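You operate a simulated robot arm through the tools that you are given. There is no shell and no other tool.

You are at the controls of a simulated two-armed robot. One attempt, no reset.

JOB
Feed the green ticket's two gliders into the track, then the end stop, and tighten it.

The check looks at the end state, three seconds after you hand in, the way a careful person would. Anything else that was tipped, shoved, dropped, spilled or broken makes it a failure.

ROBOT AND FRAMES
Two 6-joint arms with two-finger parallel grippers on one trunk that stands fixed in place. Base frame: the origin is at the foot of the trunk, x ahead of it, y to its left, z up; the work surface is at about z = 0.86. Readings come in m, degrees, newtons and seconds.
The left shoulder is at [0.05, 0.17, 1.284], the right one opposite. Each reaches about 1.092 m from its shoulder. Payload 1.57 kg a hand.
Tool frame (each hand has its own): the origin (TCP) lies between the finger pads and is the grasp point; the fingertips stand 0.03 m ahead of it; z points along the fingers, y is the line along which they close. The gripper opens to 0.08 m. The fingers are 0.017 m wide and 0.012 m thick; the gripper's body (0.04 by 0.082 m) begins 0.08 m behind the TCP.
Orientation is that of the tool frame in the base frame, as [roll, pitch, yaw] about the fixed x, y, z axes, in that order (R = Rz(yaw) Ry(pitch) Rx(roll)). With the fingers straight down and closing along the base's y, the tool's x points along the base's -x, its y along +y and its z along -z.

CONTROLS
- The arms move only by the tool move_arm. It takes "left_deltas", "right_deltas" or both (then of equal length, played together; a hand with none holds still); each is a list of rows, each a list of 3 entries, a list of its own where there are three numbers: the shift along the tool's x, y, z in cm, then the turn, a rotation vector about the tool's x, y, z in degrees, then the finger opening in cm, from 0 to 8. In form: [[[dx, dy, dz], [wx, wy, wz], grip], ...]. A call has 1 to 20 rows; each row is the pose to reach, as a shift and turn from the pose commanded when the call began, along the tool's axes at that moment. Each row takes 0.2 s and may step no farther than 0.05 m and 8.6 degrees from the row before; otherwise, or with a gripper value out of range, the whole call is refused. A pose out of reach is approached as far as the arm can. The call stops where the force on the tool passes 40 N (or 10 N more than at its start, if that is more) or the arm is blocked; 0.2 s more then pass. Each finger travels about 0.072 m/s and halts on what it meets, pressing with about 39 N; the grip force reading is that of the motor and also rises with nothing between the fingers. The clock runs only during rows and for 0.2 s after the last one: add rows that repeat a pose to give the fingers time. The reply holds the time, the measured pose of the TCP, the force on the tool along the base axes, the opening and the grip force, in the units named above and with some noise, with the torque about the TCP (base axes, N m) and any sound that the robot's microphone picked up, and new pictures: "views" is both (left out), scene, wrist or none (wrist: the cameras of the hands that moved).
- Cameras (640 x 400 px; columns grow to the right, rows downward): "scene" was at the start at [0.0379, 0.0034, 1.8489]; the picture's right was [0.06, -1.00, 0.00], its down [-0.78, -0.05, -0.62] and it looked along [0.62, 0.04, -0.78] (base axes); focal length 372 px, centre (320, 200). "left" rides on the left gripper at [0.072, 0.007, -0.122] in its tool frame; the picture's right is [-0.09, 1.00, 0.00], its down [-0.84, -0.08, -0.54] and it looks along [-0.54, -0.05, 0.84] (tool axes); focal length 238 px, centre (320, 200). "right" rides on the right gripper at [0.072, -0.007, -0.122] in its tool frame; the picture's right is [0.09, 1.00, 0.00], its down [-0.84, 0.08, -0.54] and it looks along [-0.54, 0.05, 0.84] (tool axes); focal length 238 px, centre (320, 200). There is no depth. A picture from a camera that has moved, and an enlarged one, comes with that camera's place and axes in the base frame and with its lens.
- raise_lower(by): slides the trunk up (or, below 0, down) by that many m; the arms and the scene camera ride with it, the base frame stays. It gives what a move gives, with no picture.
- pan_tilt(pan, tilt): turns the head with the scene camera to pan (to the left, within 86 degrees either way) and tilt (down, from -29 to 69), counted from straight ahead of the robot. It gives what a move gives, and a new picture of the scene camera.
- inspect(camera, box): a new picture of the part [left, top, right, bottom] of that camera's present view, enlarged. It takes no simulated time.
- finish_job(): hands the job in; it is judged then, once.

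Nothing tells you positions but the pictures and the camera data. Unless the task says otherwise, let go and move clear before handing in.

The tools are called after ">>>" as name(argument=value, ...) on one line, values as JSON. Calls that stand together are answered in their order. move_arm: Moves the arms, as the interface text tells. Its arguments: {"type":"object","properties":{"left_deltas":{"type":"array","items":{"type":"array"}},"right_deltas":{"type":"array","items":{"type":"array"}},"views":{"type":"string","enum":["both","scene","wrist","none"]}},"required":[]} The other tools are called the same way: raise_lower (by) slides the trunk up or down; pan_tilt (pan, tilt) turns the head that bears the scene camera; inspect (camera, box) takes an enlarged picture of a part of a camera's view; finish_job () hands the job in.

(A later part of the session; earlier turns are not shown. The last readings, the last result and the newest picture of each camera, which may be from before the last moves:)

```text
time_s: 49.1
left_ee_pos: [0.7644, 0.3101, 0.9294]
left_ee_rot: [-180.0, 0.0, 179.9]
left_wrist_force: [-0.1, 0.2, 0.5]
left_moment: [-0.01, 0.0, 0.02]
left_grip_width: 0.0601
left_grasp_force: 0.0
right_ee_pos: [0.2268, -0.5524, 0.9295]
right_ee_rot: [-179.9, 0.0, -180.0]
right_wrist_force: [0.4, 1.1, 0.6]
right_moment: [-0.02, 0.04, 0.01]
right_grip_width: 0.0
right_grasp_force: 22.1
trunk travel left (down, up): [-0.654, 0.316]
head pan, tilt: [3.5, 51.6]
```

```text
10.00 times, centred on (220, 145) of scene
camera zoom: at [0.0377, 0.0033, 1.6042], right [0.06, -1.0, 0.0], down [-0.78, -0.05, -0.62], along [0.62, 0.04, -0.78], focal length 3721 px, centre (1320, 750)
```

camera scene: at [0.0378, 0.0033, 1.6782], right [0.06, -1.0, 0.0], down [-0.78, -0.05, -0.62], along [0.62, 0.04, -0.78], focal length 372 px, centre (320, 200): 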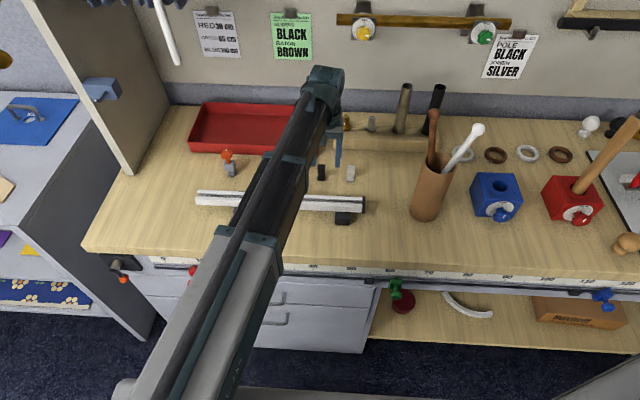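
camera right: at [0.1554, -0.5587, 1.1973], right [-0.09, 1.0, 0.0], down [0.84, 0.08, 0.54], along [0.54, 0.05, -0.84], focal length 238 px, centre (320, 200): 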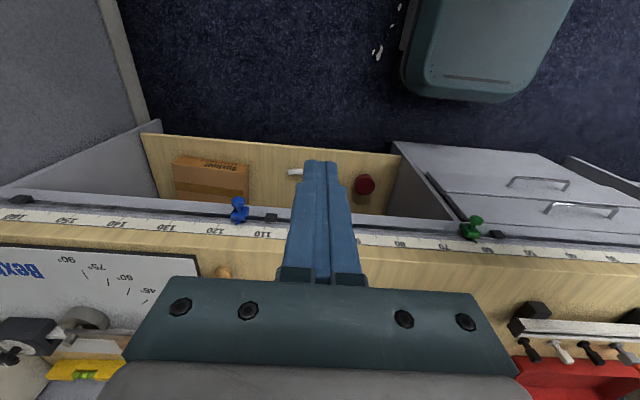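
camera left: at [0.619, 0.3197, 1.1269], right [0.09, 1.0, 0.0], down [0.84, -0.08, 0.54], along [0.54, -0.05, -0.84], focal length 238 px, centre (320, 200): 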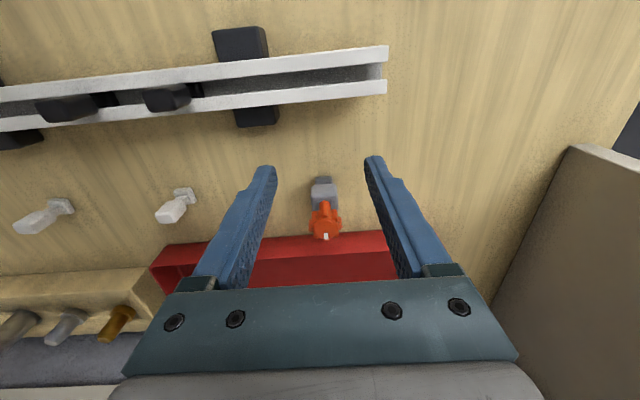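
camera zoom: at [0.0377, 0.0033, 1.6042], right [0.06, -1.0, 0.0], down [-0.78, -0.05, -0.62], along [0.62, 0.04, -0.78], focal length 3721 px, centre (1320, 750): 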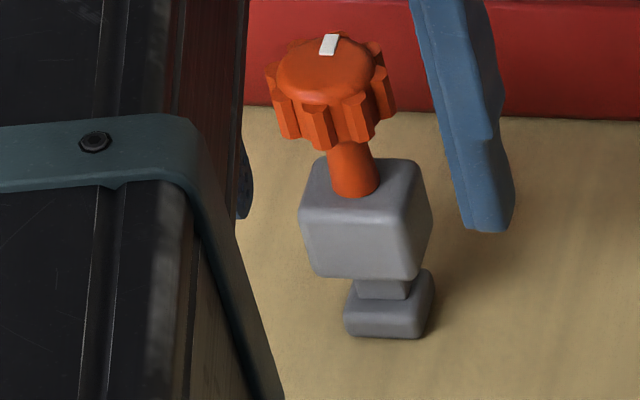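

The tips straddle the head and the pads are at knob height. I'll close on the knob.

>>> move_arm(left_deltas=[[[0, 0, 0], [0, 0, 0], 4.5], [[0, 0, 0], [0, 0, 0], 3.5], [[0, 0, 0], [0, 0, 0], 2], [[0, 0, 0], [0, 0, 0], 2], [[0, 0, 0], [0, 0, 0], 2]], views="none")

>>> inspect(camera="left", box=[240, 110, 400, 230])

>>> inspect(camera="scene", box=[196, 125, 244, 165])

```text
time_s: 50.3
left_ee_pos: [0.7643, 0.3109, 0.9298]
left_ee_rot: [180.0, 0.0, 180.0]
left_wrist_force: [0.4, -0.3, 0.3]
left_moment: [0.0, -0.01, 0.0]
left_grip_width: 0.0288
left_grasp_force: 39.0
right_ee_pos: [0.2281, -0.5526, 0.9299]
right_ee_rot: [-179.9, -0.1, -180.0]
right_wrist_force: [-0.1, 0.6, 0.1]
right_moment: [-0.03, -0.02, 0.04]
right_grip_width: 0.0
right_grasp_force: 21.1
trunk travel left (down, up): [-0.654, 0.316]
head pan, tilt: [3.5, 51.6]
```

```text
3.33 times, centred on (320, 170) of left
camera zoom: at [0.6922, 0.3185, 1.0519], right [0.09, 1.0, 0.0], down [0.84, -0.08, 0.54], along [0.54, -0.05, -0.84], focal length 794 px, centre (320, 300)
```

zoom: 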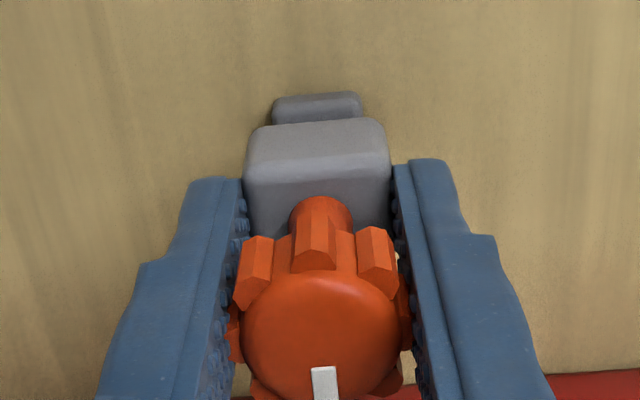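

```text
10.00 times, centred on (220, 145) of scene
camera zoom: at [0.0379, 0.0033, 1.6042], right [0.06, -1.0, 0.0], down [-0.78, -0.05, -0.62], along [0.62, 0.04, -0.78], focal length 3721 px, centre (1320, 750)
```

zoom: 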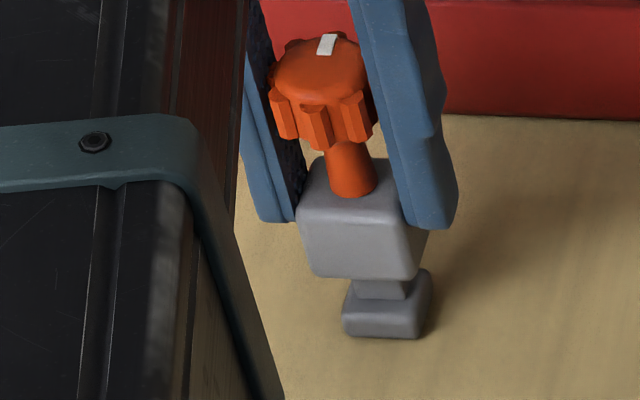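

The fingers hold both the head and the knob (28.8 mm), so the body is square to the hand. I'll lift, carry it round to the open end and lower to channel height.

>>> raise_lower(by=0.06)

>>> move_arm(left_deltas=[[[0, 3, 0], [0, 0, 0], 2], [[0, 6.5, 0], [0, 0, 0], 2], [[0, 9.5, 0], [0, 0, 0], 2], [[3.5, 9.5, 0], [0, 0, 0], 2], [[7, 9.5, 0], [0, 0, 0], 2], [[10, 9.5, 0], [0, 0, 0], 2], [[12.37, 9.5, 0], [0, 0, 0], 2], [[12.37, 9.5, 0], [0, 0, 0], 2]], views="none")

>>> raise_lower(by=-0.024)

>>> inspect(camera="scene", box=[155, 145, 235, 205])

>>> inspect(camera="left", box=[240, 80, 400, 200])

```text
time_s: 51.3
left_ee_pos: [0.7654, 0.3105, 0.99]
left_ee_rot: [-180.0, -0.1, 180.0]
left_wrist_force: [0.1, 0.2, -1.7]
left_moment: [-0.01, 0.02, 0.0]
left_grip_width: 0.0288
left_grasp_force: 38.4
right_ee_pos: [0.2277, -0.5514, 0.9891]
right_ee_rot: [-180.0, 0.0, -179.9]
right_wrist_force: [0.9, 0.7, 0.0]
right_moment: [-0.02, -0.01, 0.01]
right_grip_width: 0.0
right_grasp_force: 21.1
trunk travel left (down, up): [-0.714, 0.256]
head pan, tilt: [3.5, 51.6]
```

```text
time_s: 53.1
left_ee_pos: [0.6384, 0.4067, 0.9896]
left_ee_rot: [-180.0, 0.0, -180.0]
left_wrist_force: [-0.3, 0.2, -0.6]
left_moment: [0.06, 0.01, 0.02]
left_grip_width: 0.0288
left_grasp_force: 38.5
right_ee_pos: [0.2272, -0.5522, 0.9887]
right_ee_rot: [180.0, 0.0, -180.0]
right_wrist_force: [0.8, -0.7, 0.5]
right_moment: [0.0, -0.03, -0.01]
right_grip_width: 0.0
right_grasp_force: 22.0
trunk travel left (down, up): [-0.714, 0.256]
head pan, tilt: [3.5, 51.6]
```

```text
time_s: 53.8
left_ee_pos: [0.6379, 0.4069, 0.9654]
left_ee_rot: [-180.0, 0.0, -179.9]
left_wrist_force: [-0.7, -0.4, 0.5]
left_moment: [-0.01, -0.02, 0.02]
left_grip_width: 0.0287
left_grasp_force: 38.6
right_ee_pos: [0.2263, -0.5518, 0.9657]
right_ee_rot: [-180.0, 0.0, -180.0]
right_wrist_force: [0.0, 0.8, 0.2]
right_moment: [-0.02, -0.01, -0.02]
right_grip_width: 0.0
right_grasp_force: 21.0
trunk travel left (down, up): [-0.69, 0.28]
head pan, tilt: [3.5, 51.6]
```

```text
6.67 times, centred on (195, 175) of scene
camera zoom: at [0.0377, 0.0033, 1.6402], right [0.06, -1.0, 0.0], down [-0.78, -0.05, -0.62], along [0.62, 0.04, -0.78], focal length 2481 px, centre (1153, 367)
```

zoom: 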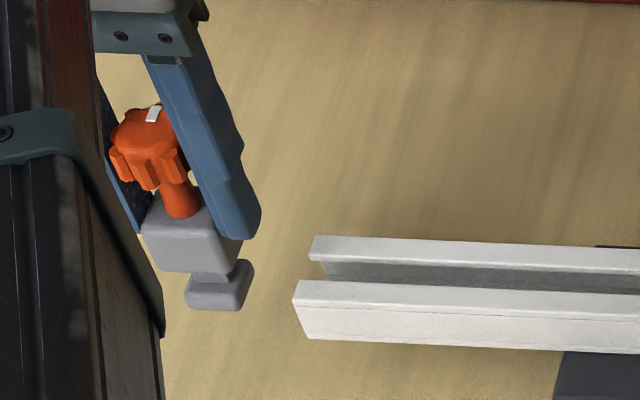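

```text
3.33 times, centred on (320, 140) of left
camera zoom: at [0.5671, 0.4146, 1.0879], right [0.09, 1.0, 0.0], down [0.84, -0.08, 0.54], along [0.54, -0.05, -0.84], focal length 794 px, centre (320, 400)
```

zoom: 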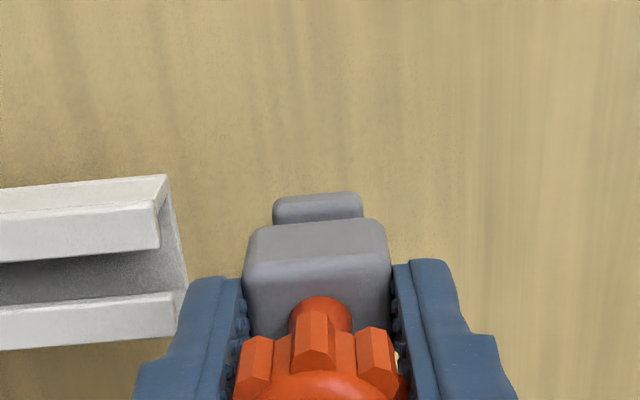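

Relative to where the second glider went in, the stop's foot sits about 1.4 mm too far toward −x. I'll correct that and slide in slowly, watching the force.

>>> move_arm(left_deltas=[[[-0.14, 0, 0], [0, 0, 0], 2], [[-0.14, -0.8, 0], [0, 0, 0], 2], [[-0.14, -1.6, 0], [0, 0, 0], 2], [[-0.14, -2.4, 0], [0, 0, 0], 2], [[-0.14, -3.0, 0], [0, 0, 0], 2]], views="none")

>>> inspect(camera="scene", box=[165, 145, 245, 205])

>>> inspect(camera="left", box=[240, 80, 400, 200])

```text
time_s: 55.0
left_ee_pos: [0.6412, 0.3801, 0.9646]
left_ee_rot: [179.8, 0.0, -179.8]
left_wrist_force: [1.2, 13.8, 4.1]
left_moment: [0.82, -0.12, 0.17]
left_grip_width: 0.0287
left_grasp_force: 39.5
right_ee_pos: [0.2277, -0.5502, 0.967]
right_ee_rot: [-179.9, 0.0, -179.9]
right_wrist_force: [-0.5, 0.3, -0.1]
right_moment: [-0.01, 0.01, 0.0]
right_grip_width: 0.0
right_grasp_force: 21.3
trunk travel left (down, up): [-0.69, 0.28]
head pan, tilt: [3.5, 51.6]
```

```text
6.67 times, centred on (205, 175) of scene
camera zoom: at [0.0376, 0.0051, 1.6403], right [0.06, -1.0, 0.0], down [-0.78, -0.05, -0.62], along [0.62, 0.04, -0.78], focal length 2481 px, centre (1087, 367)
```

zoom: 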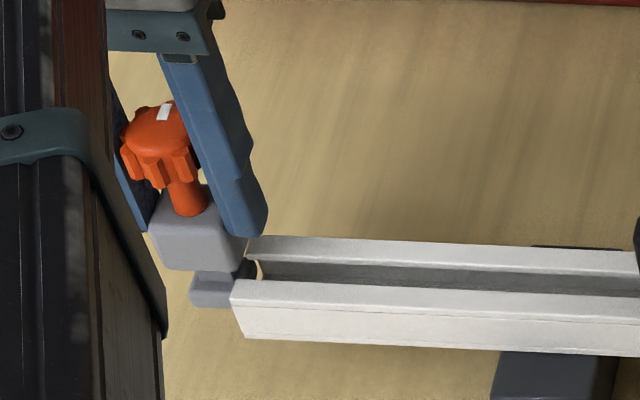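

```text
3.33 times, centred on (320, 140) of left
camera zoom: at [0.5693, 0.3878, 1.0877], right [0.09, 1.0, 0.0], down [0.84, -0.08, 0.54], along [0.54, -0.05, -0.84], focal length 794 px, centre (320, 400)
```

zoom: 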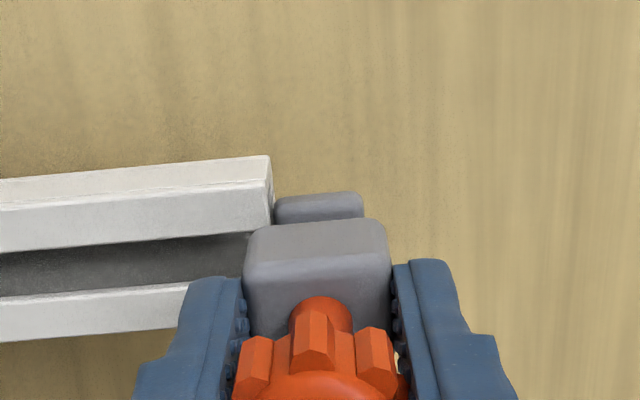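

The foot has butted against the track end (14 N in y). The torque puts the contact at z≈0.906, roughly lip height. I'll look closely before moving.

>>> inspect(camera="scene", box=[183, 170, 215, 195])

>>> inspect(camera="left", box=[280, 110, 360, 170])

```text
16.00 times, centred on (199, 182) of scene
camera zoom: at [0.0376, 0.0051, 1.6403], right [0.06, -1.0, 0.0], down [-0.78, -0.05, -0.62], along [0.62, 0.04, -0.78], focal length 5954 px, centre (2256, 480)
```

zoom: 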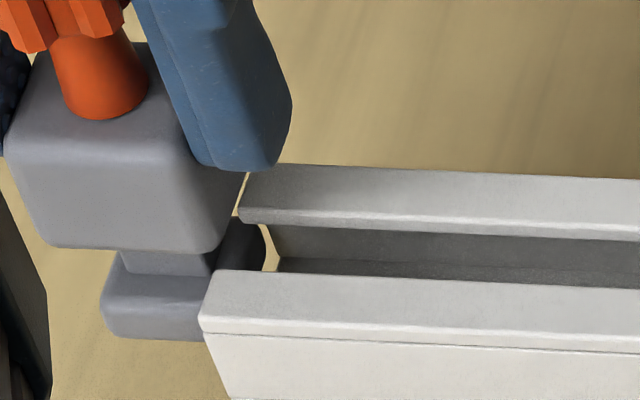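

```text
6.67 times, centred on (320, 140) of left
camera zoom: at [0.5693, 0.3878, 1.0877], right [0.09, 1.0, 0.0], down [0.84, -0.08, 0.54], along [0.54, -0.05, -0.84], focal length 1589 px, centre (320, 600)
```

zoom: 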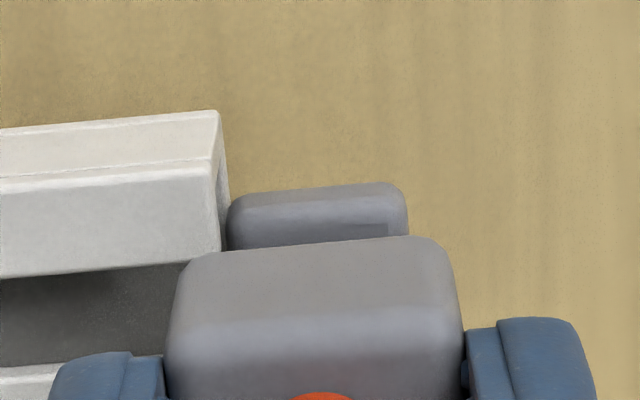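

The force and torque readings place the contact at x≈0.652, so the foot's far edge is catching the far wall. I shifted a little too far in +x. I'll back off, move 1 mm toward −x and try again.

>>> move_arm(left_deltas=[[[0, 0.6, 0], [0, 0, 0], 2], [[0.1, 0.6, 0], [0, 0, 0], 2], [[0.1, 0.6, 0], [0, 0, 0], 2]], views="none")

>>> inspect(camera="left", box=[270, 100, 350, 160])

>>> inspect(camera="scene", box=[183, 165, 215, 195])

```text
time_s: 55.8
left_ee_pos: [0.6409, 0.3821, 0.9649]
left_ee_rot: [180.0, 0.1, -179.9]
left_wrist_force: [0.1, 0.4, -0.5]
left_moment: [0.02, -0.02, 0.0]
left_grip_width: 0.0289
left_grasp_force: 38.6
right_ee_pos: [0.2269, -0.5523, 0.9654]
right_ee_rot: [-179.9, 0.0, -180.0]
right_wrist_force: [-0.2, -0.7, 0.5]
right_moment: [-0.02, -0.03, 0.03]
right_grip_width: 0.0
right_grasp_force: 21.2
trunk travel left (down, up): [-0.69, 0.28]
head pan, tilt: [3.5, 51.6]
```

```text
6.67 times, centred on (310, 130) of left
camera zoom: at [0.5688, 0.3902, 1.0879], right [0.09, 1.0, 0.0], down [0.84, -0.08, 0.54], along [0.54, -0.05, -0.84], focal length 1589 px, centre (387, 667)
```

zoom: 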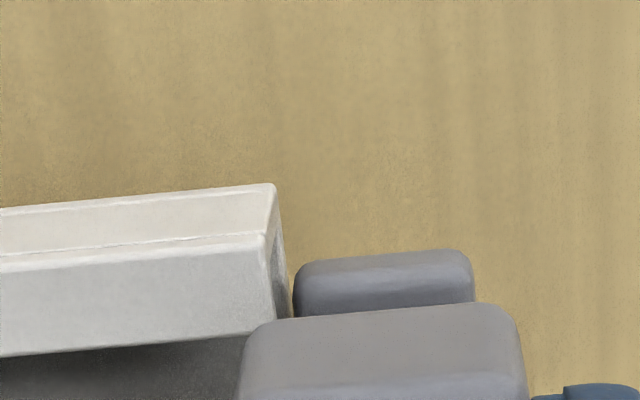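

```text
13.33 times, centred on (199, 180) of scene
camera zoom: at [0.0379, 0.0032, 1.6402], right [0.06, -1.0, 0.0], down [-0.78, -0.05, -0.62], along [0.62, 0.04, -0.78], focal length 4962 px, centre (1933, 467)
```

zoom: 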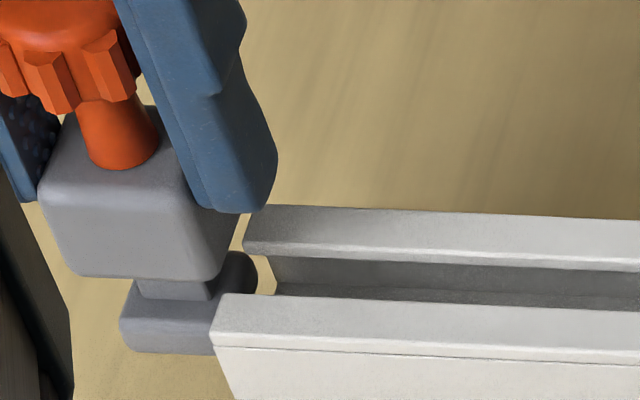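

>>> move_arm(left_deltas=[[[0.06, 0, 0], [0, 0, 0], 2], [[0.06, -0.4, 0], [0, 0, 0], 2], [[0.06, -0.8, 0], [0, 0, 0], 2], [[0.06, -1.2, 0], [0, 0, 0], 2], [[0.06, -1.6, 0], [0, 0, 0], 2]], views="none")

>>> inspect(camera="scene", box=[183, 165, 215, 195])

>>> inspect(camera="left", box=[280, 100, 360, 160])

```text
time_s: 57.0
left_ee_pos: [0.6389, 0.3659, 0.9653]
left_ee_rot: [180.0, -0.1, -180.0]
left_wrist_force: [0.1, 0.4, -1.1]
left_moment: [0.0, 0.0, 0.02]
left_grip_width: 0.0287
left_grasp_force: 38.6
right_ee_pos: [0.2272, -0.5529, 0.9653]
right_ee_rot: [-180.0, 0.1, 180.0]
right_wrist_force: [-0.6, 0.3, -0.5]
right_moment: [0.02, 0.02, -0.02]
right_grip_width: 0.0
right_grasp_force: 20.9
trunk travel left (down, up): [-0.69, 0.28]
head pan, tilt: [3.5, 51.6]
```

```text
13.33 times, centred on (199, 180) of scene
camera zoom: at [0.0379, 0.0033, 1.6402], right [0.06, -1.0, 0.0], down [-0.78, -0.05, -0.62], along [0.62, 0.04, -0.78], focal length 4962 px, centre (1933, 467)
```

zoom: 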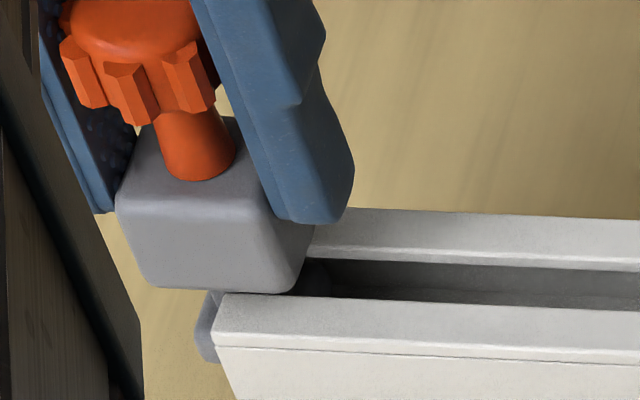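

```text
6.67 times, centred on (320, 130) of left
camera zoom: at [0.5668, 0.3751, 1.0879], right [0.09, 1.0, 0.0], down [0.84, -0.08, 0.54], along [0.54, -0.05, -0.84], focal length 1589 px, centre (320, 667)
```

zoom: 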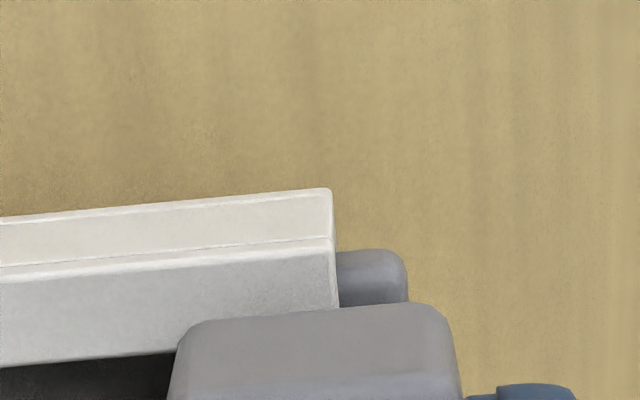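

The stop's foot is now inside the channel with no contact force. I'll slide it fully in.

>>> move_arm(left_deltas=[[[0, -0.4, 0], [0, 0, 0], 2], [[0, -0.8, 0], [0, 0, 0], 2], [[0, -1.2, 0], [0, 0, 0], 2], [[0, -1.6, 0], [0, 0, 0], 2], [[0, -2.0, 0], [0, 0, 0], 2], [[0, -2.4, 0], [0, 0, 0], 2]], views="none")

>>> inspect(camera="scene", box=[183, 160, 231, 195])

>>> inspect(camera="left", box=[260, 80, 400, 180])

```text
time_s: 58.4
left_ee_pos: [0.6403, 0.3426, 0.9651]
left_ee_rot: [-180.0, 0.0, -179.9]
left_wrist_force: [0.1, 0.1, -1.4]
left_moment: [0.02, 0.0, 0.01]
left_grip_width: 0.0287
left_grasp_force: 38.3
right_ee_pos: [0.2275, -0.5521, 0.9648]
right_ee_rot: [179.9, 0.0, 180.0]
right_wrist_force: [-0.1, 0.2, 0.6]
right_moment: [0.0, 0.0, 0.01]
right_grip_width: 0.0001
right_grasp_force: 21.3
trunk travel left (down, up): [-0.69, 0.28]
head pan, tilt: [3.5, 51.6]
```

```text
11.43 times, centred on (207, 178) of scene
camera zoom: at [0.0379, 0.0033, 1.6402], right [0.06, -1.0, 0.0], down [-0.78, -0.05, -0.62], along [0.62, 0.04, -0.78], focal length 4253 px, centre (1611, 457)
```

zoom: 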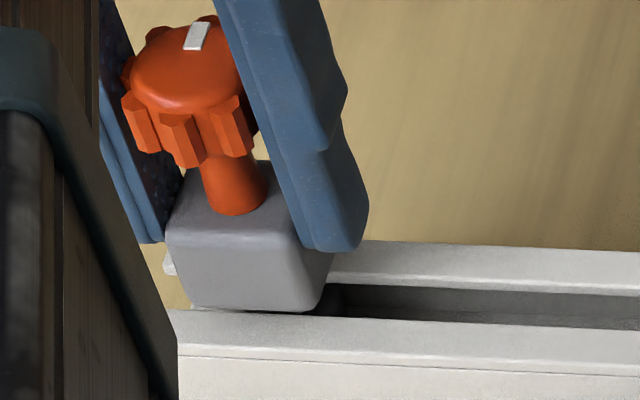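

```text
4.00 times, centred on (330, 130) of left
camera zoom: at [0.5674, 0.3503, 1.0879], right [0.09, 1.0, 0.0], down [0.84, -0.08, 0.54], along [0.54, -0.05, -0.84], focal length 953 px, centre (280, 480)
```

zoom: 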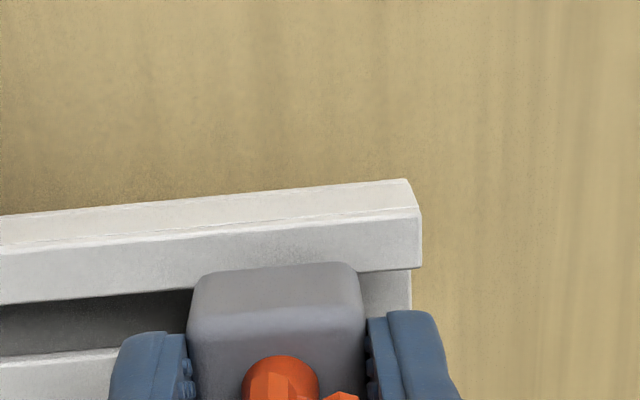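

The end stop is fully in the track at y≈0.344. I'll set it onto the channel floor, release it, and rise until the tips clear the head so I can grip only the knob.

>>> raise_lower(by=-0.002)

>>> move_arm(left_deltas=[[[0, 0, 0], [0, 0, 0], 3.2], [[0, 0, 0], [0, 0, 0], 4.2], [[0, 0, 0], [0, 0, 0], 5], [[0, 0, 0], [0, 0, 0], 5]], views="none")

>>> raise_lower(by=0.04)

>>> inspect(camera="left", box=[240, 80, 400, 200])

>>> inspect(camera="scene", box=[175, 155, 255, 205])

```text
time_s: 58.9
left_ee_pos: [0.6399, 0.3418, 0.963]
left_ee_rot: [-180.0, 0.0, -180.0]
left_wrist_force: [-0.3, -0.2, -0.2]
left_moment: [-0.03, 0.03, 0.01]
left_grip_width: 0.0285
left_grasp_force: 38.3
right_ee_pos: [0.228, -0.5525, 0.9634]
right_ee_rot: [179.9, -0.1, -180.0]
right_wrist_force: [-1.0, 1.1, 0.8]
right_moment: [0.0, -0.02, 0.03]
right_grip_width: 0.0001
right_grasp_force: 21.5
trunk travel left (down, up): [-0.688, 0.282]
head pan, tilt: [3.5, 51.6]
```

```text
time_s: 59.9
left_ee_pos: [0.6388, 0.3426, 0.9632]
left_ee_rot: [-180.0, 0.0, 180.0]
left_wrist_force: [-0.6, -0.8, -0.1]
left_moment: [-0.03, 0.0, 0.02]
left_grip_width: 0.0499
left_grasp_force: 0.1
right_ee_pos: [0.2266, -0.5511, 0.9637]
right_ee_rot: [-180.0, 0.0, 180.0]
right_wrist_force: [-0.6, 0.1, 0.6]
right_moment: [0.01, 0.01, -0.01]
right_grip_width: 0.0002
right_grasp_force: 21.3
trunk travel left (down, up): [-0.688, 0.282]
head pan, tilt: [3.5, 51.6]
```

```text
time_s: 60.8
left_ee_pos: [0.6398, 0.3427, 1.0037]
left_ee_rot: [-180.0, 0.0, 179.9]
left_wrist_force: [-0.8, -0.8, 0.5]
left_moment: [0.03, 0.01, 0.02]
left_grip_width: 0.0502
left_grasp_force: 0.1
right_ee_pos: [0.2282, -0.5524, 1.0037]
right_ee_rot: [180.0, 0.0, 179.9]
right_wrist_force: [0.0, 0.5, -0.1]
right_moment: [0.01, 0.02, -0.02]
right_grip_width: 0.0
right_grasp_force: 21.3
trunk travel left (down, up): [-0.728, 0.242]
head pan, tilt: [3.5, 51.6]
```

```text
3.33 times, centred on (320, 140) of left
camera zoom: at [0.5675, 0.3504, 1.1259], right [0.09, 1.0, 0.0], down [0.84, -0.08, 0.54], along [0.54, -0.05, -0.84], focal length 794 px, centre (320, 400)
```

zoom: 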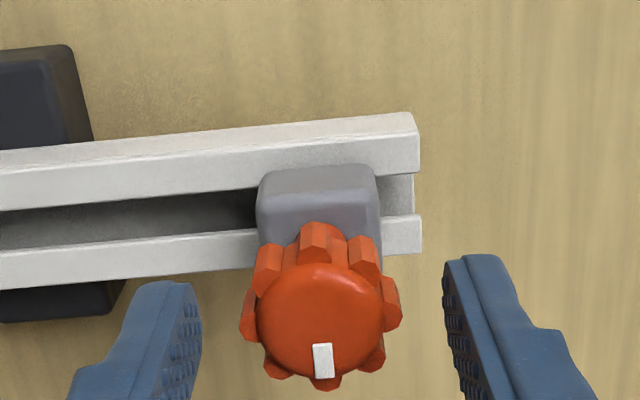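

```text
8.00 times, centred on (215, 180) of scene
camera zoom: at [0.038, 0.0033, 1.6782], right [0.06, -1.0, 0.0], down [-0.78, -0.05, -0.62], along [0.62, 0.04, -0.78], focal length 2977 px, centre (1160, 360)
```

zoom: 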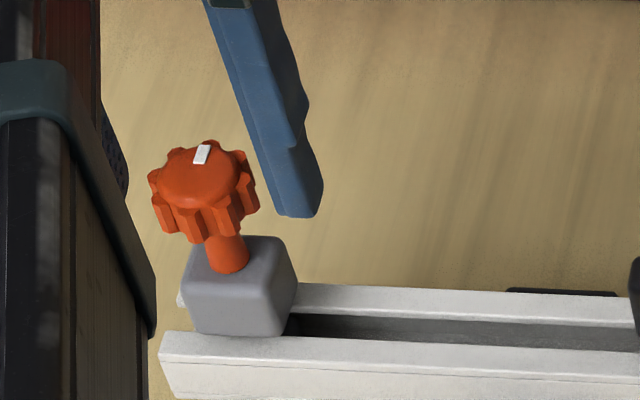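

The end stop stands in the track and the knob is centred under the hand. I'll turn the hand anticlockwise by 67.5° so the pads will land on pairs of lobes, then grip and turn clockwise.

>>> move_arm(left_deltas=[[[0, 0, 0], [0, 0, -8.4], 5], [[0, 0, 0], [0, 0, -16.8], 5], [[0, 0, 0], [0, 0, -25.2], 5], [[0, 0, 0], [0, 0, -33.6], 5], [[0, 0, 0], [0, 0, -42], 5], [[0, 0, 0], [0, 0, -50.4], 5], [[0, 0, 0], [0, 0, -58.8], 5], [[0, 0, 0], [0, 0, -67.2], 5], [[0, 0, 0], [0, 0, -67.5], 5]])

>>> inspect(camera="left", box=[240, 80, 400, 200])

```text
time_s: 62.8
left_ee_pos: [0.6393, 0.3412, 1.0028]
left_ee_rot: [-179.9, 0.0, -112.4]
left_wrist_force: [-0.7, 1.5, 0.4]
left_moment: [-0.01, -0.04, -0.01]
left_grip_width: 0.0501
left_grasp_force: 0.0
right_ee_pos: [0.2269, -0.5519, 1.0035]
right_ee_rot: [-180.0, 0.0, 180.0]
right_wrist_force: [0.4, -0.5, 0.0]
right_moment: [0.01, 0.0, -0.01]
right_grip_width: 0.0
right_grasp_force: 21.3
trunk travel left (down, up): [-0.728, 0.242]
head pan, tilt: [3.5, 51.6]
camera scene: at [0.0379, 0.0033, 1.6782], right [0.06, -1.0, 0.0], down [-0.78, -0.05, -0.62], along [0.62, 0.04, -0.78], focal length 372 px, centre (320, 200)
camera left: at [0.6062, 0.2791, 1.1259], right [-0.89, 0.46, 0.0], down [0.39, 0.74, 0.54], along [0.25, 0.48, -0.84], focal length 238 px, centre (320, 200)
```

scene: 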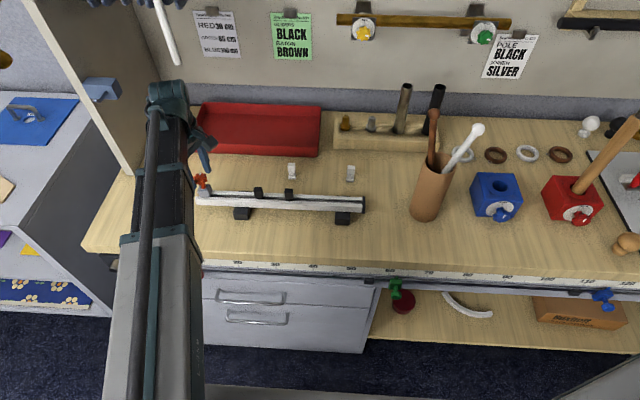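
left: 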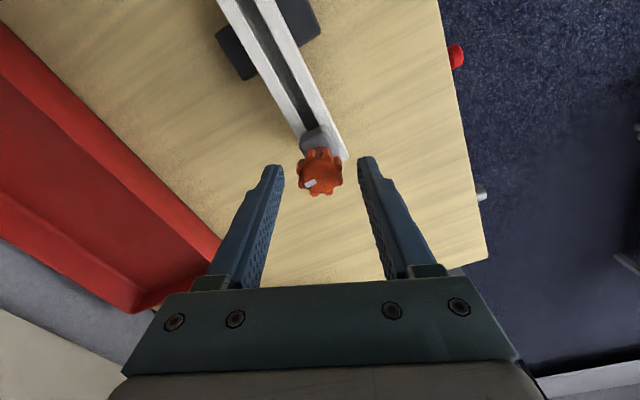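

```text
3.33 times, centred on (320, 140) of left
camera zoom: at [0.6062, 0.2791, 1.1259], right [-0.89, 0.46, 0.0], down [0.39, 0.74, 0.54], along [0.25, 0.48, -0.84], focal length 794 px, centre (320, 400)
```

zoom: 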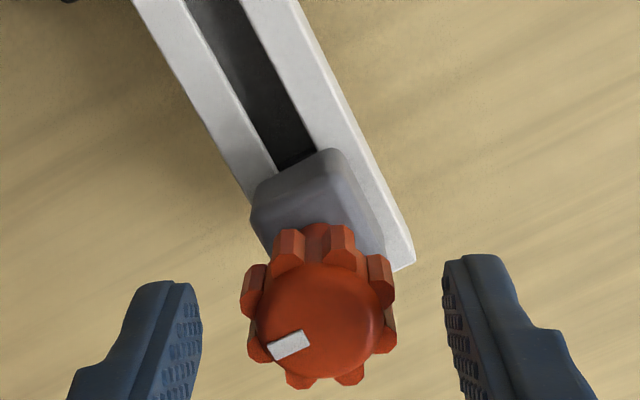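

>>> raise_lower(by=-0.021)

>>> inspect(camera="left", box=[240, 100, 400, 220])

>>> inspect(camera="scene", box=[175, 145, 239, 195])

```text
time_s: 63.5
left_ee_pos: [0.6393, 0.3424, 0.9812]
left_ee_rot: [179.9, 0.1, -112.4]
left_wrist_force: [-0.9, -0.1, -0.4]
left_moment: [-0.02, 0.02, -0.03]
left_grip_width: 0.0502
left_grasp_force: 0.1
right_ee_pos: [0.2267, -0.5524, 0.9808]
right_ee_rot: [180.0, 0.0, 179.9]
right_wrist_force: [0.1, 0.2, 0.1]
right_moment: [0.01, 0.0, 0.01]
right_grip_width: 0.0002
right_grasp_force: 20.9
trunk travel left (down, up): [-0.707, 0.263]
head pan, tilt: [3.5, 51.6]
```

```text
3.33 times, centred on (320, 160) of left
camera zoom: at [0.6059, 0.2793, 1.1049], right [-0.88, 0.47, 0.0], down [0.39, 0.74, 0.54], along [0.25, 0.48, -0.84], focal length 794 px, centre (320, 333)
```

zoom: 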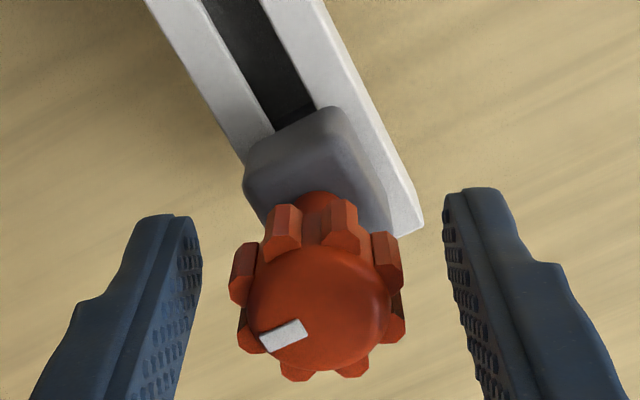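

```text
8.00 times, centred on (207, 170) of scene
camera zoom: at [0.0377, 0.0033, 1.6572], right [0.06, -1.0, 0.0], down [-0.78, -0.05, -0.62], along [0.62, 0.04, -0.78], focal length 2977 px, centre (1224, 440)
```

zoom: 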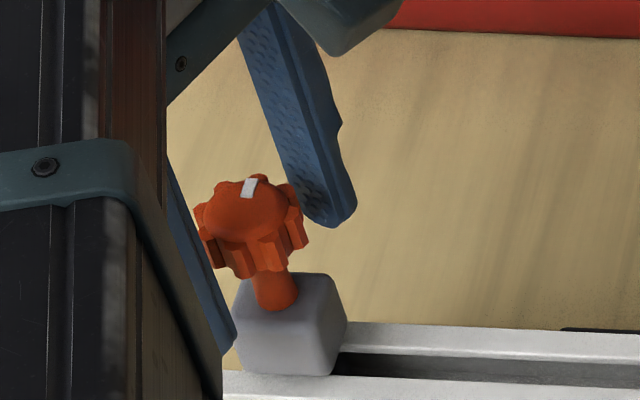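

>>> move_arm(left_deltas=[[[0, 0, 0], [0, 0, 0], 4], [[0, 0, 0], [0, 0, 0], 3], [[0, 0, 0], [0, 0, 0], 2], [[0, 0, 0], [0, 0, 0], 2]], views="none")

>>> inspect(camera="left", box=[240, 100, 400, 220])

>>> inspect(camera="scene", box=[175, 145, 239, 195])

```text
time_s: 64.5
left_ee_pos: [0.6394, 0.3415, 0.9818]
left_ee_rot: [-179.9, 0.0, -112.4]
left_wrist_force: [0.2, 0.0, -0.4]
left_moment: [0.01, 0.0, -0.01]
left_grip_width: 0.0247
left_grasp_force: 36.6
right_ee_pos: [0.2277, -0.5524, 0.983]
right_ee_rot: [180.0, 0.0, 180.0]
right_wrist_force: [-0.3, 0.9, 0.1]
right_moment: [0.0, -0.04, -0.03]
right_grip_width: 0.0001
right_grasp_force: 21.2
trunk travel left (down, up): [-0.707, 0.263]
head pan, tilt: [3.5, 51.6]
```

```text
3.33 times, centred on (320, 160) of left
camera zoom: at [0.606, 0.2793, 1.1049], right [-0.88, 0.47, 0.0], down [0.39, 0.74, 0.54], along [0.25, 0.48, -0.84], focal length 794 px, centre (320, 333)
```

zoom: 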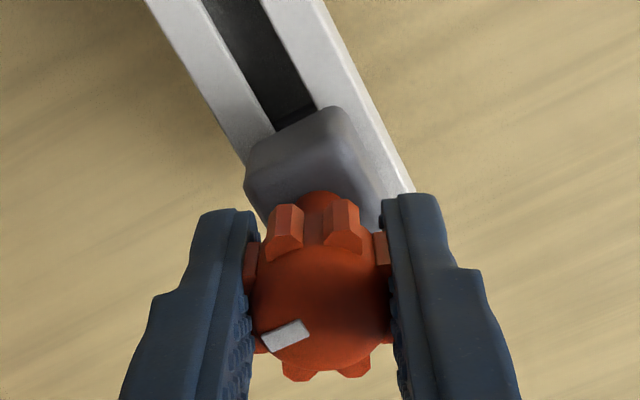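

```text
8.00 times, centred on (207, 170) of scene
camera zoom: at [0.0379, 0.0033, 1.6572], right [0.06, -1.0, 0.0], down [-0.78, -0.05, -0.62], along [0.62, 0.04, -0.78], focal length 2977 px, centre (1224, 440)
```

zoom: 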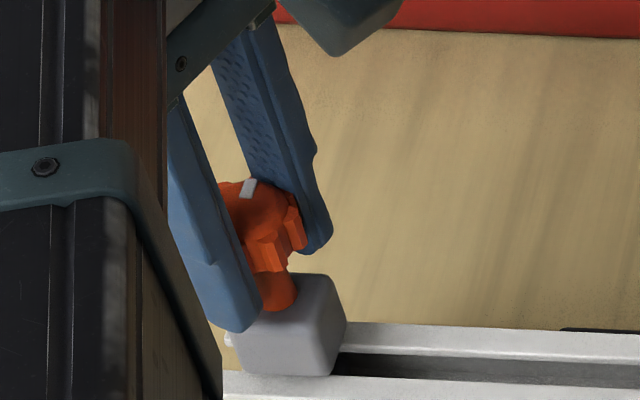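

The pads lie on pairs of lobes (24.7 mm). Now I'll turn clockwise as seen from above, first by about 42°, and read the torque.

>>> move_arm(left_deltas=[[[0, 0, 0], [0, 0, 8], 2], [[0, 0, 0], [0, 0, 16], 2], [[0, 0, 0], [0, 0, 24], 2], [[0, 0, 0], [0, 0, 32], 2], [[0, 0, 0], [0, 0, 40], 2]], views="none")

>>> inspect(camera="left", box=[240, 100, 400, 220])

>>> inspect(camera="scene", box=[175, 145, 239, 195])

```text
time_s: 65.7
left_ee_pos: [0.6397, 0.341, 0.9823]
left_ee_rot: [-180.0, 0.0, -152.7]
left_wrist_force: [0.2, -0.4, 0.5]
left_moment: [0.0, -0.05, 0.02]
left_grip_width: 0.0244
left_grasp_force: 36.2
right_ee_pos: [0.2277, -0.5525, 0.9836]
right_ee_rot: [-180.0, 0.0, -180.0]
right_wrist_force: [0.1, -0.4, -0.6]
right_moment: [0.02, 0.03, -0.01]
right_grip_width: 0.0001
right_grasp_force: 21.3
trunk travel left (down, up): [-0.707, 0.263]
head pan, tilt: [3.5, 51.6]
```

```text
3.33 times, centred on (320, 160) of left
camera zoom: at [0.5724, 0.3159, 1.1049], right [-0.38, 0.93, 0.0], down [0.78, 0.32, 0.54], along [0.5, 0.2, -0.84], focal length 794 px, centre (320, 333)
```

zoom: 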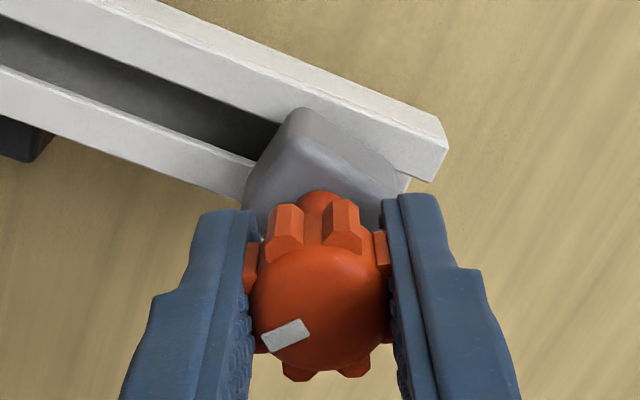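

```text
8.00 times, centred on (207, 170) of scene
camera zoom: at [0.0379, 0.0033, 1.6572], right [0.06, -1.0, 0.0], down [-0.78, -0.05, -0.62], along [0.62, 0.04, -0.78], focal length 2977 px, centre (1224, 440)
```

zoom: 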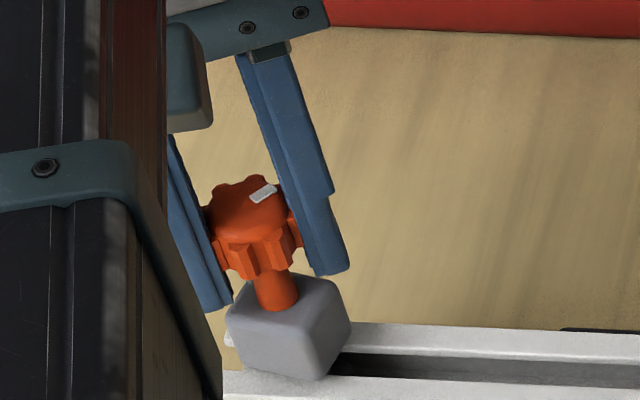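

The knob turns with the hand, and the body has yawed slightly in its play. I'll keep turning and watch the torque.

>>> move_arm(left_deltas=[[[0, 0, 0], [0, 0, 8], 2], [[0, 0, 0], [0, 0, 16], 2], [[0, 0, 0], [0, 0, 24], 2], [[0, 0, 0], [0, 0, 32], 2]], views="none")

>>> inspect(camera="left", box=[240, 100, 400, 220])

>>> inspect(camera="scene", box=[175, 145, 239, 195])

```text
time_s: 66.7
left_ee_pos: [0.6389, 0.3417, 0.9822]
left_ee_rot: [-180.0, 0.0, 175.4]
left_wrist_force: [-1.7, 0.9, -0.1]
left_moment: [0.06, 0.12, 0.02]
left_grip_width: 0.0244
left_grasp_force: 36.0
right_ee_pos: [0.2258, -0.5527, 0.981]
right_ee_rot: [180.0, 0.1, 179.9]
right_wrist_force: [-0.7, 0.2, 0.7]
right_moment: [-0.02, 0.02, -0.02]
right_grip_width: 0.0
right_grasp_force: 21.4
trunk travel left (down, up): [-0.707, 0.263]
head pan, tilt: [3.5, 51.6]
```

```text
3.33 times, centred on (320, 160) of left
camera zoom: at [0.5682, 0.3556, 1.105], right [0.17, 0.99, 0.0], down [0.83, -0.14, 0.54], along [0.53, -0.09, -0.84], focal length 794 px, centre (320, 333)
```

zoom: 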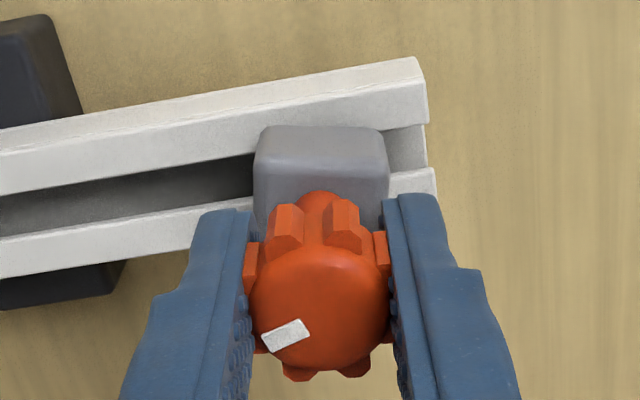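

```text
8.00 times, centred on (207, 170) of scene
camera zoom: at [0.0378, 0.0034, 1.6572], right [0.06, -1.0, 0.0], down [-0.78, -0.05, -0.62], along [0.62, 0.04, -0.78], focal length 2977 px, centre (1224, 440)
```

zoom: 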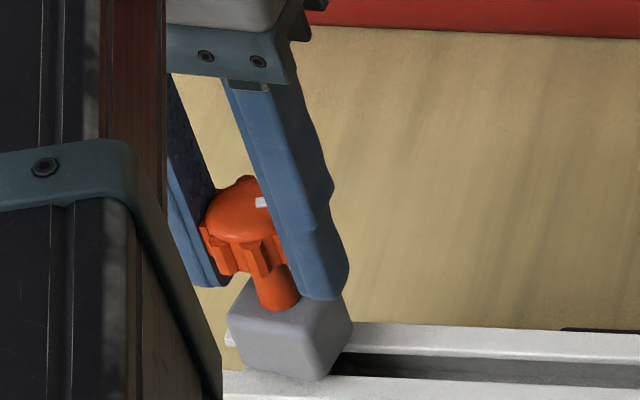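

>>> move_arm(left_deltas=[[[0, 0, 0], [0, 0, 8], 2], [[0, 0, 0], [0, 0, 16], 2], [[0, 0, 0], [0, 0, 24], 2], [[0, 0, 0], [0, 0, 32], 2], [[0, 0, 0], [0, 0, 40], 2], [[0, 0, 0], [0, 0, 48], 2], [[0, 0, 0], [0, 0, 56], 2]], views="none")

>>> inspect(camera="left", box=[240, 100, 400, 220])

>>> inspect(camera="scene", box=[175, 145, 239, 195])

```text
time_s: 68.2
left_ee_pos: [0.64, 0.3406, 0.9834]
left_ee_rot: [-180.0, 0.0, 119.4]
left_wrist_force: [-0.4, -1.0, -0.5]
left_moment: [0.23, -0.11, 0.2]
left_grip_width: 0.0242
left_grasp_force: 36.3
right_ee_pos: [0.2258, -0.5524, 0.9823]
right_ee_rot: [179.9, -0.1, -180.0]
right_wrist_force: [-0.8, 0.4, 1.2]
right_moment: [0.02, 0.0, 0.01]
right_grip_width: 0.0
right_grasp_force: 21.5
trunk travel left (down, up): [-0.707, 0.263]
head pan, tilt: [3.5, 51.6]
```

```text
3.33 times, centred on (320, 160) of left
camera zoom: at [0.6107, 0.4084, 1.1049], right [0.91, 0.41, 0.0], down [0.34, -0.77, 0.54], along [0.22, -0.5, -0.84], focal length 794 px, centre (320, 333)
```

zoom: 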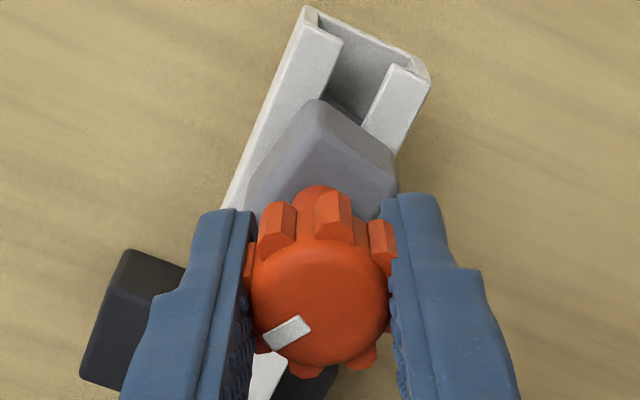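

```text
8.00 times, centred on (207, 170) of scene
camera zoom: at [0.0378, 0.0033, 1.6572], right [0.06, -1.0, 0.0], down [-0.78, -0.05, -0.62], along [0.62, 0.04, -0.78], focal length 2977 px, centre (1224, 440)
```

zoom: 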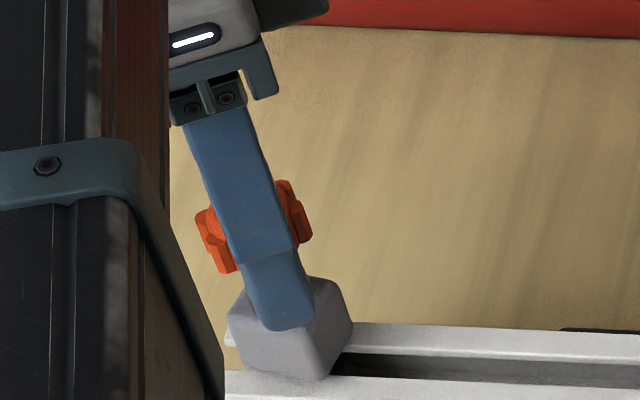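

Resistance is building (0.2 N·m against the turn), so the screw is taking up. I'll turn a bit further.

>>> move_arm(left_deltas=[[[0, 0, 0], [0, 0, 5], 2], [[0, 0, 0], [0, 0, 10], 2], [[0, 0, 0], [0, 0, 15], 2]], views="none")

>>> inspect(camera="left", box=[240, 100, 400, 220])

```text
time_s: 69.0
left_ee_pos: [0.6397, 0.3415, 0.9827]
left_ee_rot: [-179.9, 0.1, 104.4]
left_wrist_force: [0.2, 0.6, 1.2]
left_moment: [0.07, -0.21, 0.36]
left_grip_width: 0.0244
left_grasp_force: 36.4
right_ee_pos: [0.2268, -0.5524, 0.9824]
right_ee_rot: [180.0, 0.0, -179.9]
right_wrist_force: [-0.4, -0.5, 0.7]
right_moment: [0.0, -0.02, 0.02]
right_grip_width: 0.0
right_grasp_force: 20.8
trunk travel left (down, up): [-0.707, 0.263]
head pan, tilt: [3.5, 51.6]
```

```text
3.33 times, centred on (320, 160) of left
camera zoom: at [0.6285, 0.4143, 1.1049], right [0.99, 0.16, 0.0], down [0.13, -0.83, 0.54], along [0.09, -0.54, -0.84], focal length 794 px, centre (320, 333)
```

zoom: 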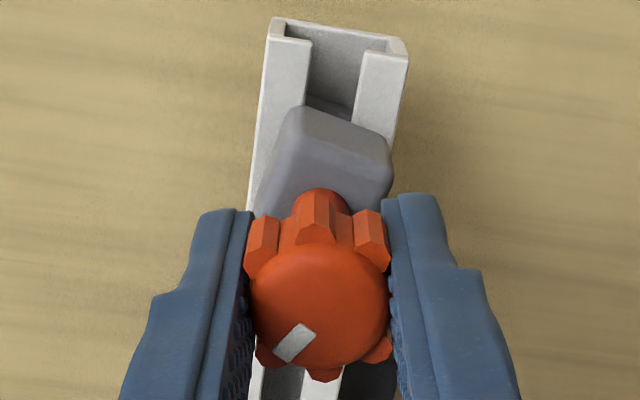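

The fingers slipped round the knob over the last 15° with the torque at 0.36 N·m, so the screw is getting tight. I'll open, turn back, regrip and give it another stroke to be sure.

>>> move_arm(left_deltas=[[[0, 0, 0], [0, 0, 0], 3.5], [[0, 0, 0], [0, 0, 0], 5], [[0, 0, 0], [0, 0, 0], 5], [[0, 0, 0], [0, 0, -8], 5], [[0, 0, 0], [0, 0, -16], 5], [[0, 0, 0], [0, 0, -24], 5], [[0, 0, 0], [0, 0, -32], 5], [[0, 0, 0], [0, 0, -40], 5], [[0, 0, 0], [0, 0, -48], 5], [[0, 0, 0], [0, 0, -56], 5], [[0, 0, 0], [0, 0, -64], 5], [[0, 0, 0], [0, 0, -72], 5], [[0, 0, 0], [0, 0, -76], 5]], views="none")

>>> inspect(camera="left", box=[240, 80, 400, 200])

>>> inspect(camera="scene", box=[175, 145, 255, 205])

```text
time_s: 71.8
left_ee_pos: [0.6395, 0.3418, 0.9828]
left_ee_rot: [179.9, 0.0, -179.4]
left_wrist_force: [-0.5, 0.6, -0.7]
left_moment: [0.0, -0.03, 0.01]
left_grip_width: 0.0501
left_grasp_force: 0.0
right_ee_pos: [0.2264, -0.5534, 0.9817]
right_ee_rot: [180.0, -0.1, 179.9]
right_wrist_force: [-0.3, 0.2, -0.1]
right_moment: [-0.03, -0.01, -0.02]
right_grip_width: 0.0
right_grasp_force: 21.4
trunk travel left (down, up): [-0.707, 0.263]
head pan, tilt: [3.5, 51.6]
```

```text
3.33 times, centred on (320, 140) of left
camera zoom: at [0.5677, 0.3483, 1.1049], right [0.08, 1.0, 0.0], down [0.84, -0.07, 0.54], along [0.54, -0.04, -0.84], focal length 794 px, centre (320, 400)
```

zoom: 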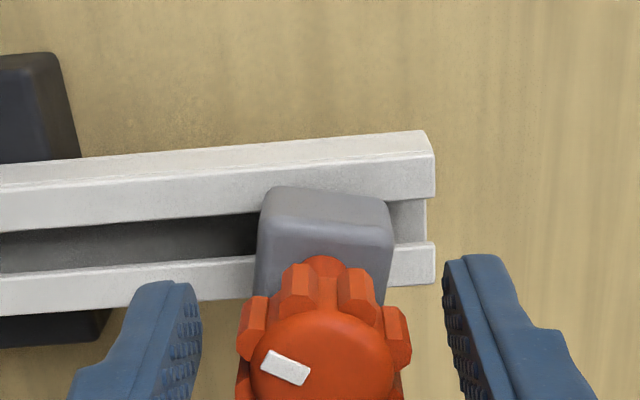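

```text
6.67 times, centred on (215, 175) of scene
camera zoom: at [0.0379, 0.0033, 1.6572], right [0.06, -1.0, 0.0], down [-0.78, -0.05, -0.62], along [0.62, 0.04, -0.78], focal length 2481 px, centre (1020, 367)
```

zoom: 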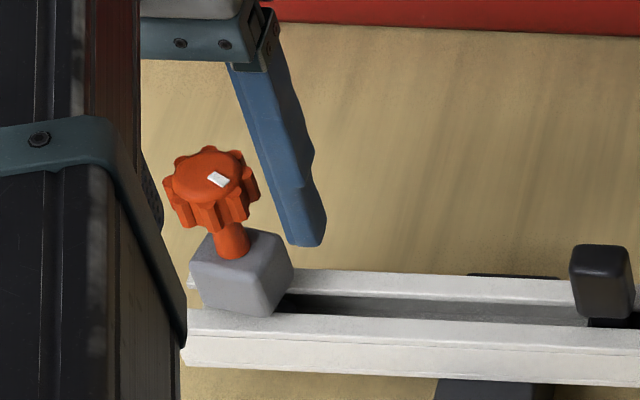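

>>> move_arm(left_deltas=[[[0, 0, 0], [0, 0, 0], 3.5], [[0, 0, 0], [0, 0, 0], 2], [[0, 0, 0], [0, 0, 0], 1.5], [[0, 0, 0], [0, 0, 0], 1.5], [[0, 0, 0], [0, 0, 4], 1.5], [[0, 0, 0], [0, 0, 8], 1.5], [[0, 0, 0], [0, 0, 12], 1.5]], views="none")

>>> inspect(camera="left", box=[240, 100, 400, 220])

>>> inspect(camera="scene", box=[175, 145, 255, 205])

```text
time_s: 73.5
left_ee_pos: [0.6398, 0.3406, 0.9832]
left_ee_rot: [180.0, 0.1, 168.4]
left_wrist_force: [-0.2, -0.1, 0.3]
left_moment: [0.27, 0.05, 0.3]
left_grip_width: 0.0242
left_grasp_force: 36.1
right_ee_pos: [0.2278, -0.5524, 0.9824]
right_ee_rot: [-180.0, 0.0, 179.8]
right_wrist_force: [-0.1, -0.2, -0.5]
right_moment: [0.02, 0.01, -0.02]
right_grip_width: 0.0
right_grasp_force: 21.6
trunk travel left (down, up): [-0.707, 0.263]
head pan, tilt: [3.5, 51.6]
```

```text
3.33 times, centred on (320, 160) of left
camera zoom: at [0.571, 0.3637, 1.1049], right [0.29, 0.96, 0.0], down [0.8, -0.24, 0.54], along [0.52, -0.16, -0.84], focal length 794 px, centre (320, 333)
```

zoom: 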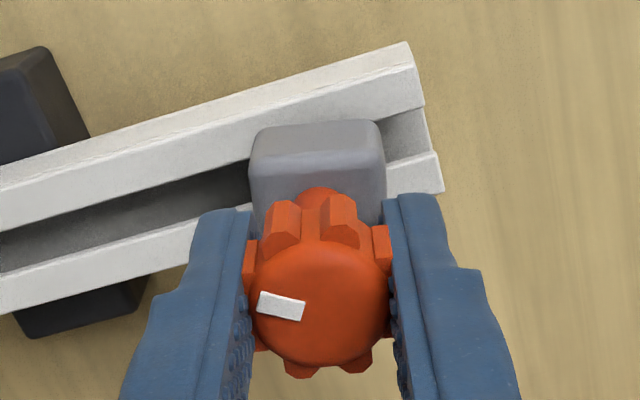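

```text
6.67 times, centred on (215, 175) of scene
camera zoom: at [0.0379, 0.0033, 1.6572], right [0.06, -1.0, 0.0], down [-0.78, -0.05, -0.62], along [0.62, 0.04, -0.78], focal length 2481 px, centre (1020, 367)
```

zoom: 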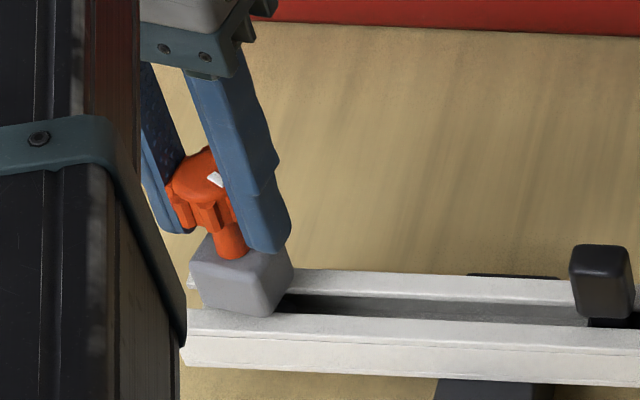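

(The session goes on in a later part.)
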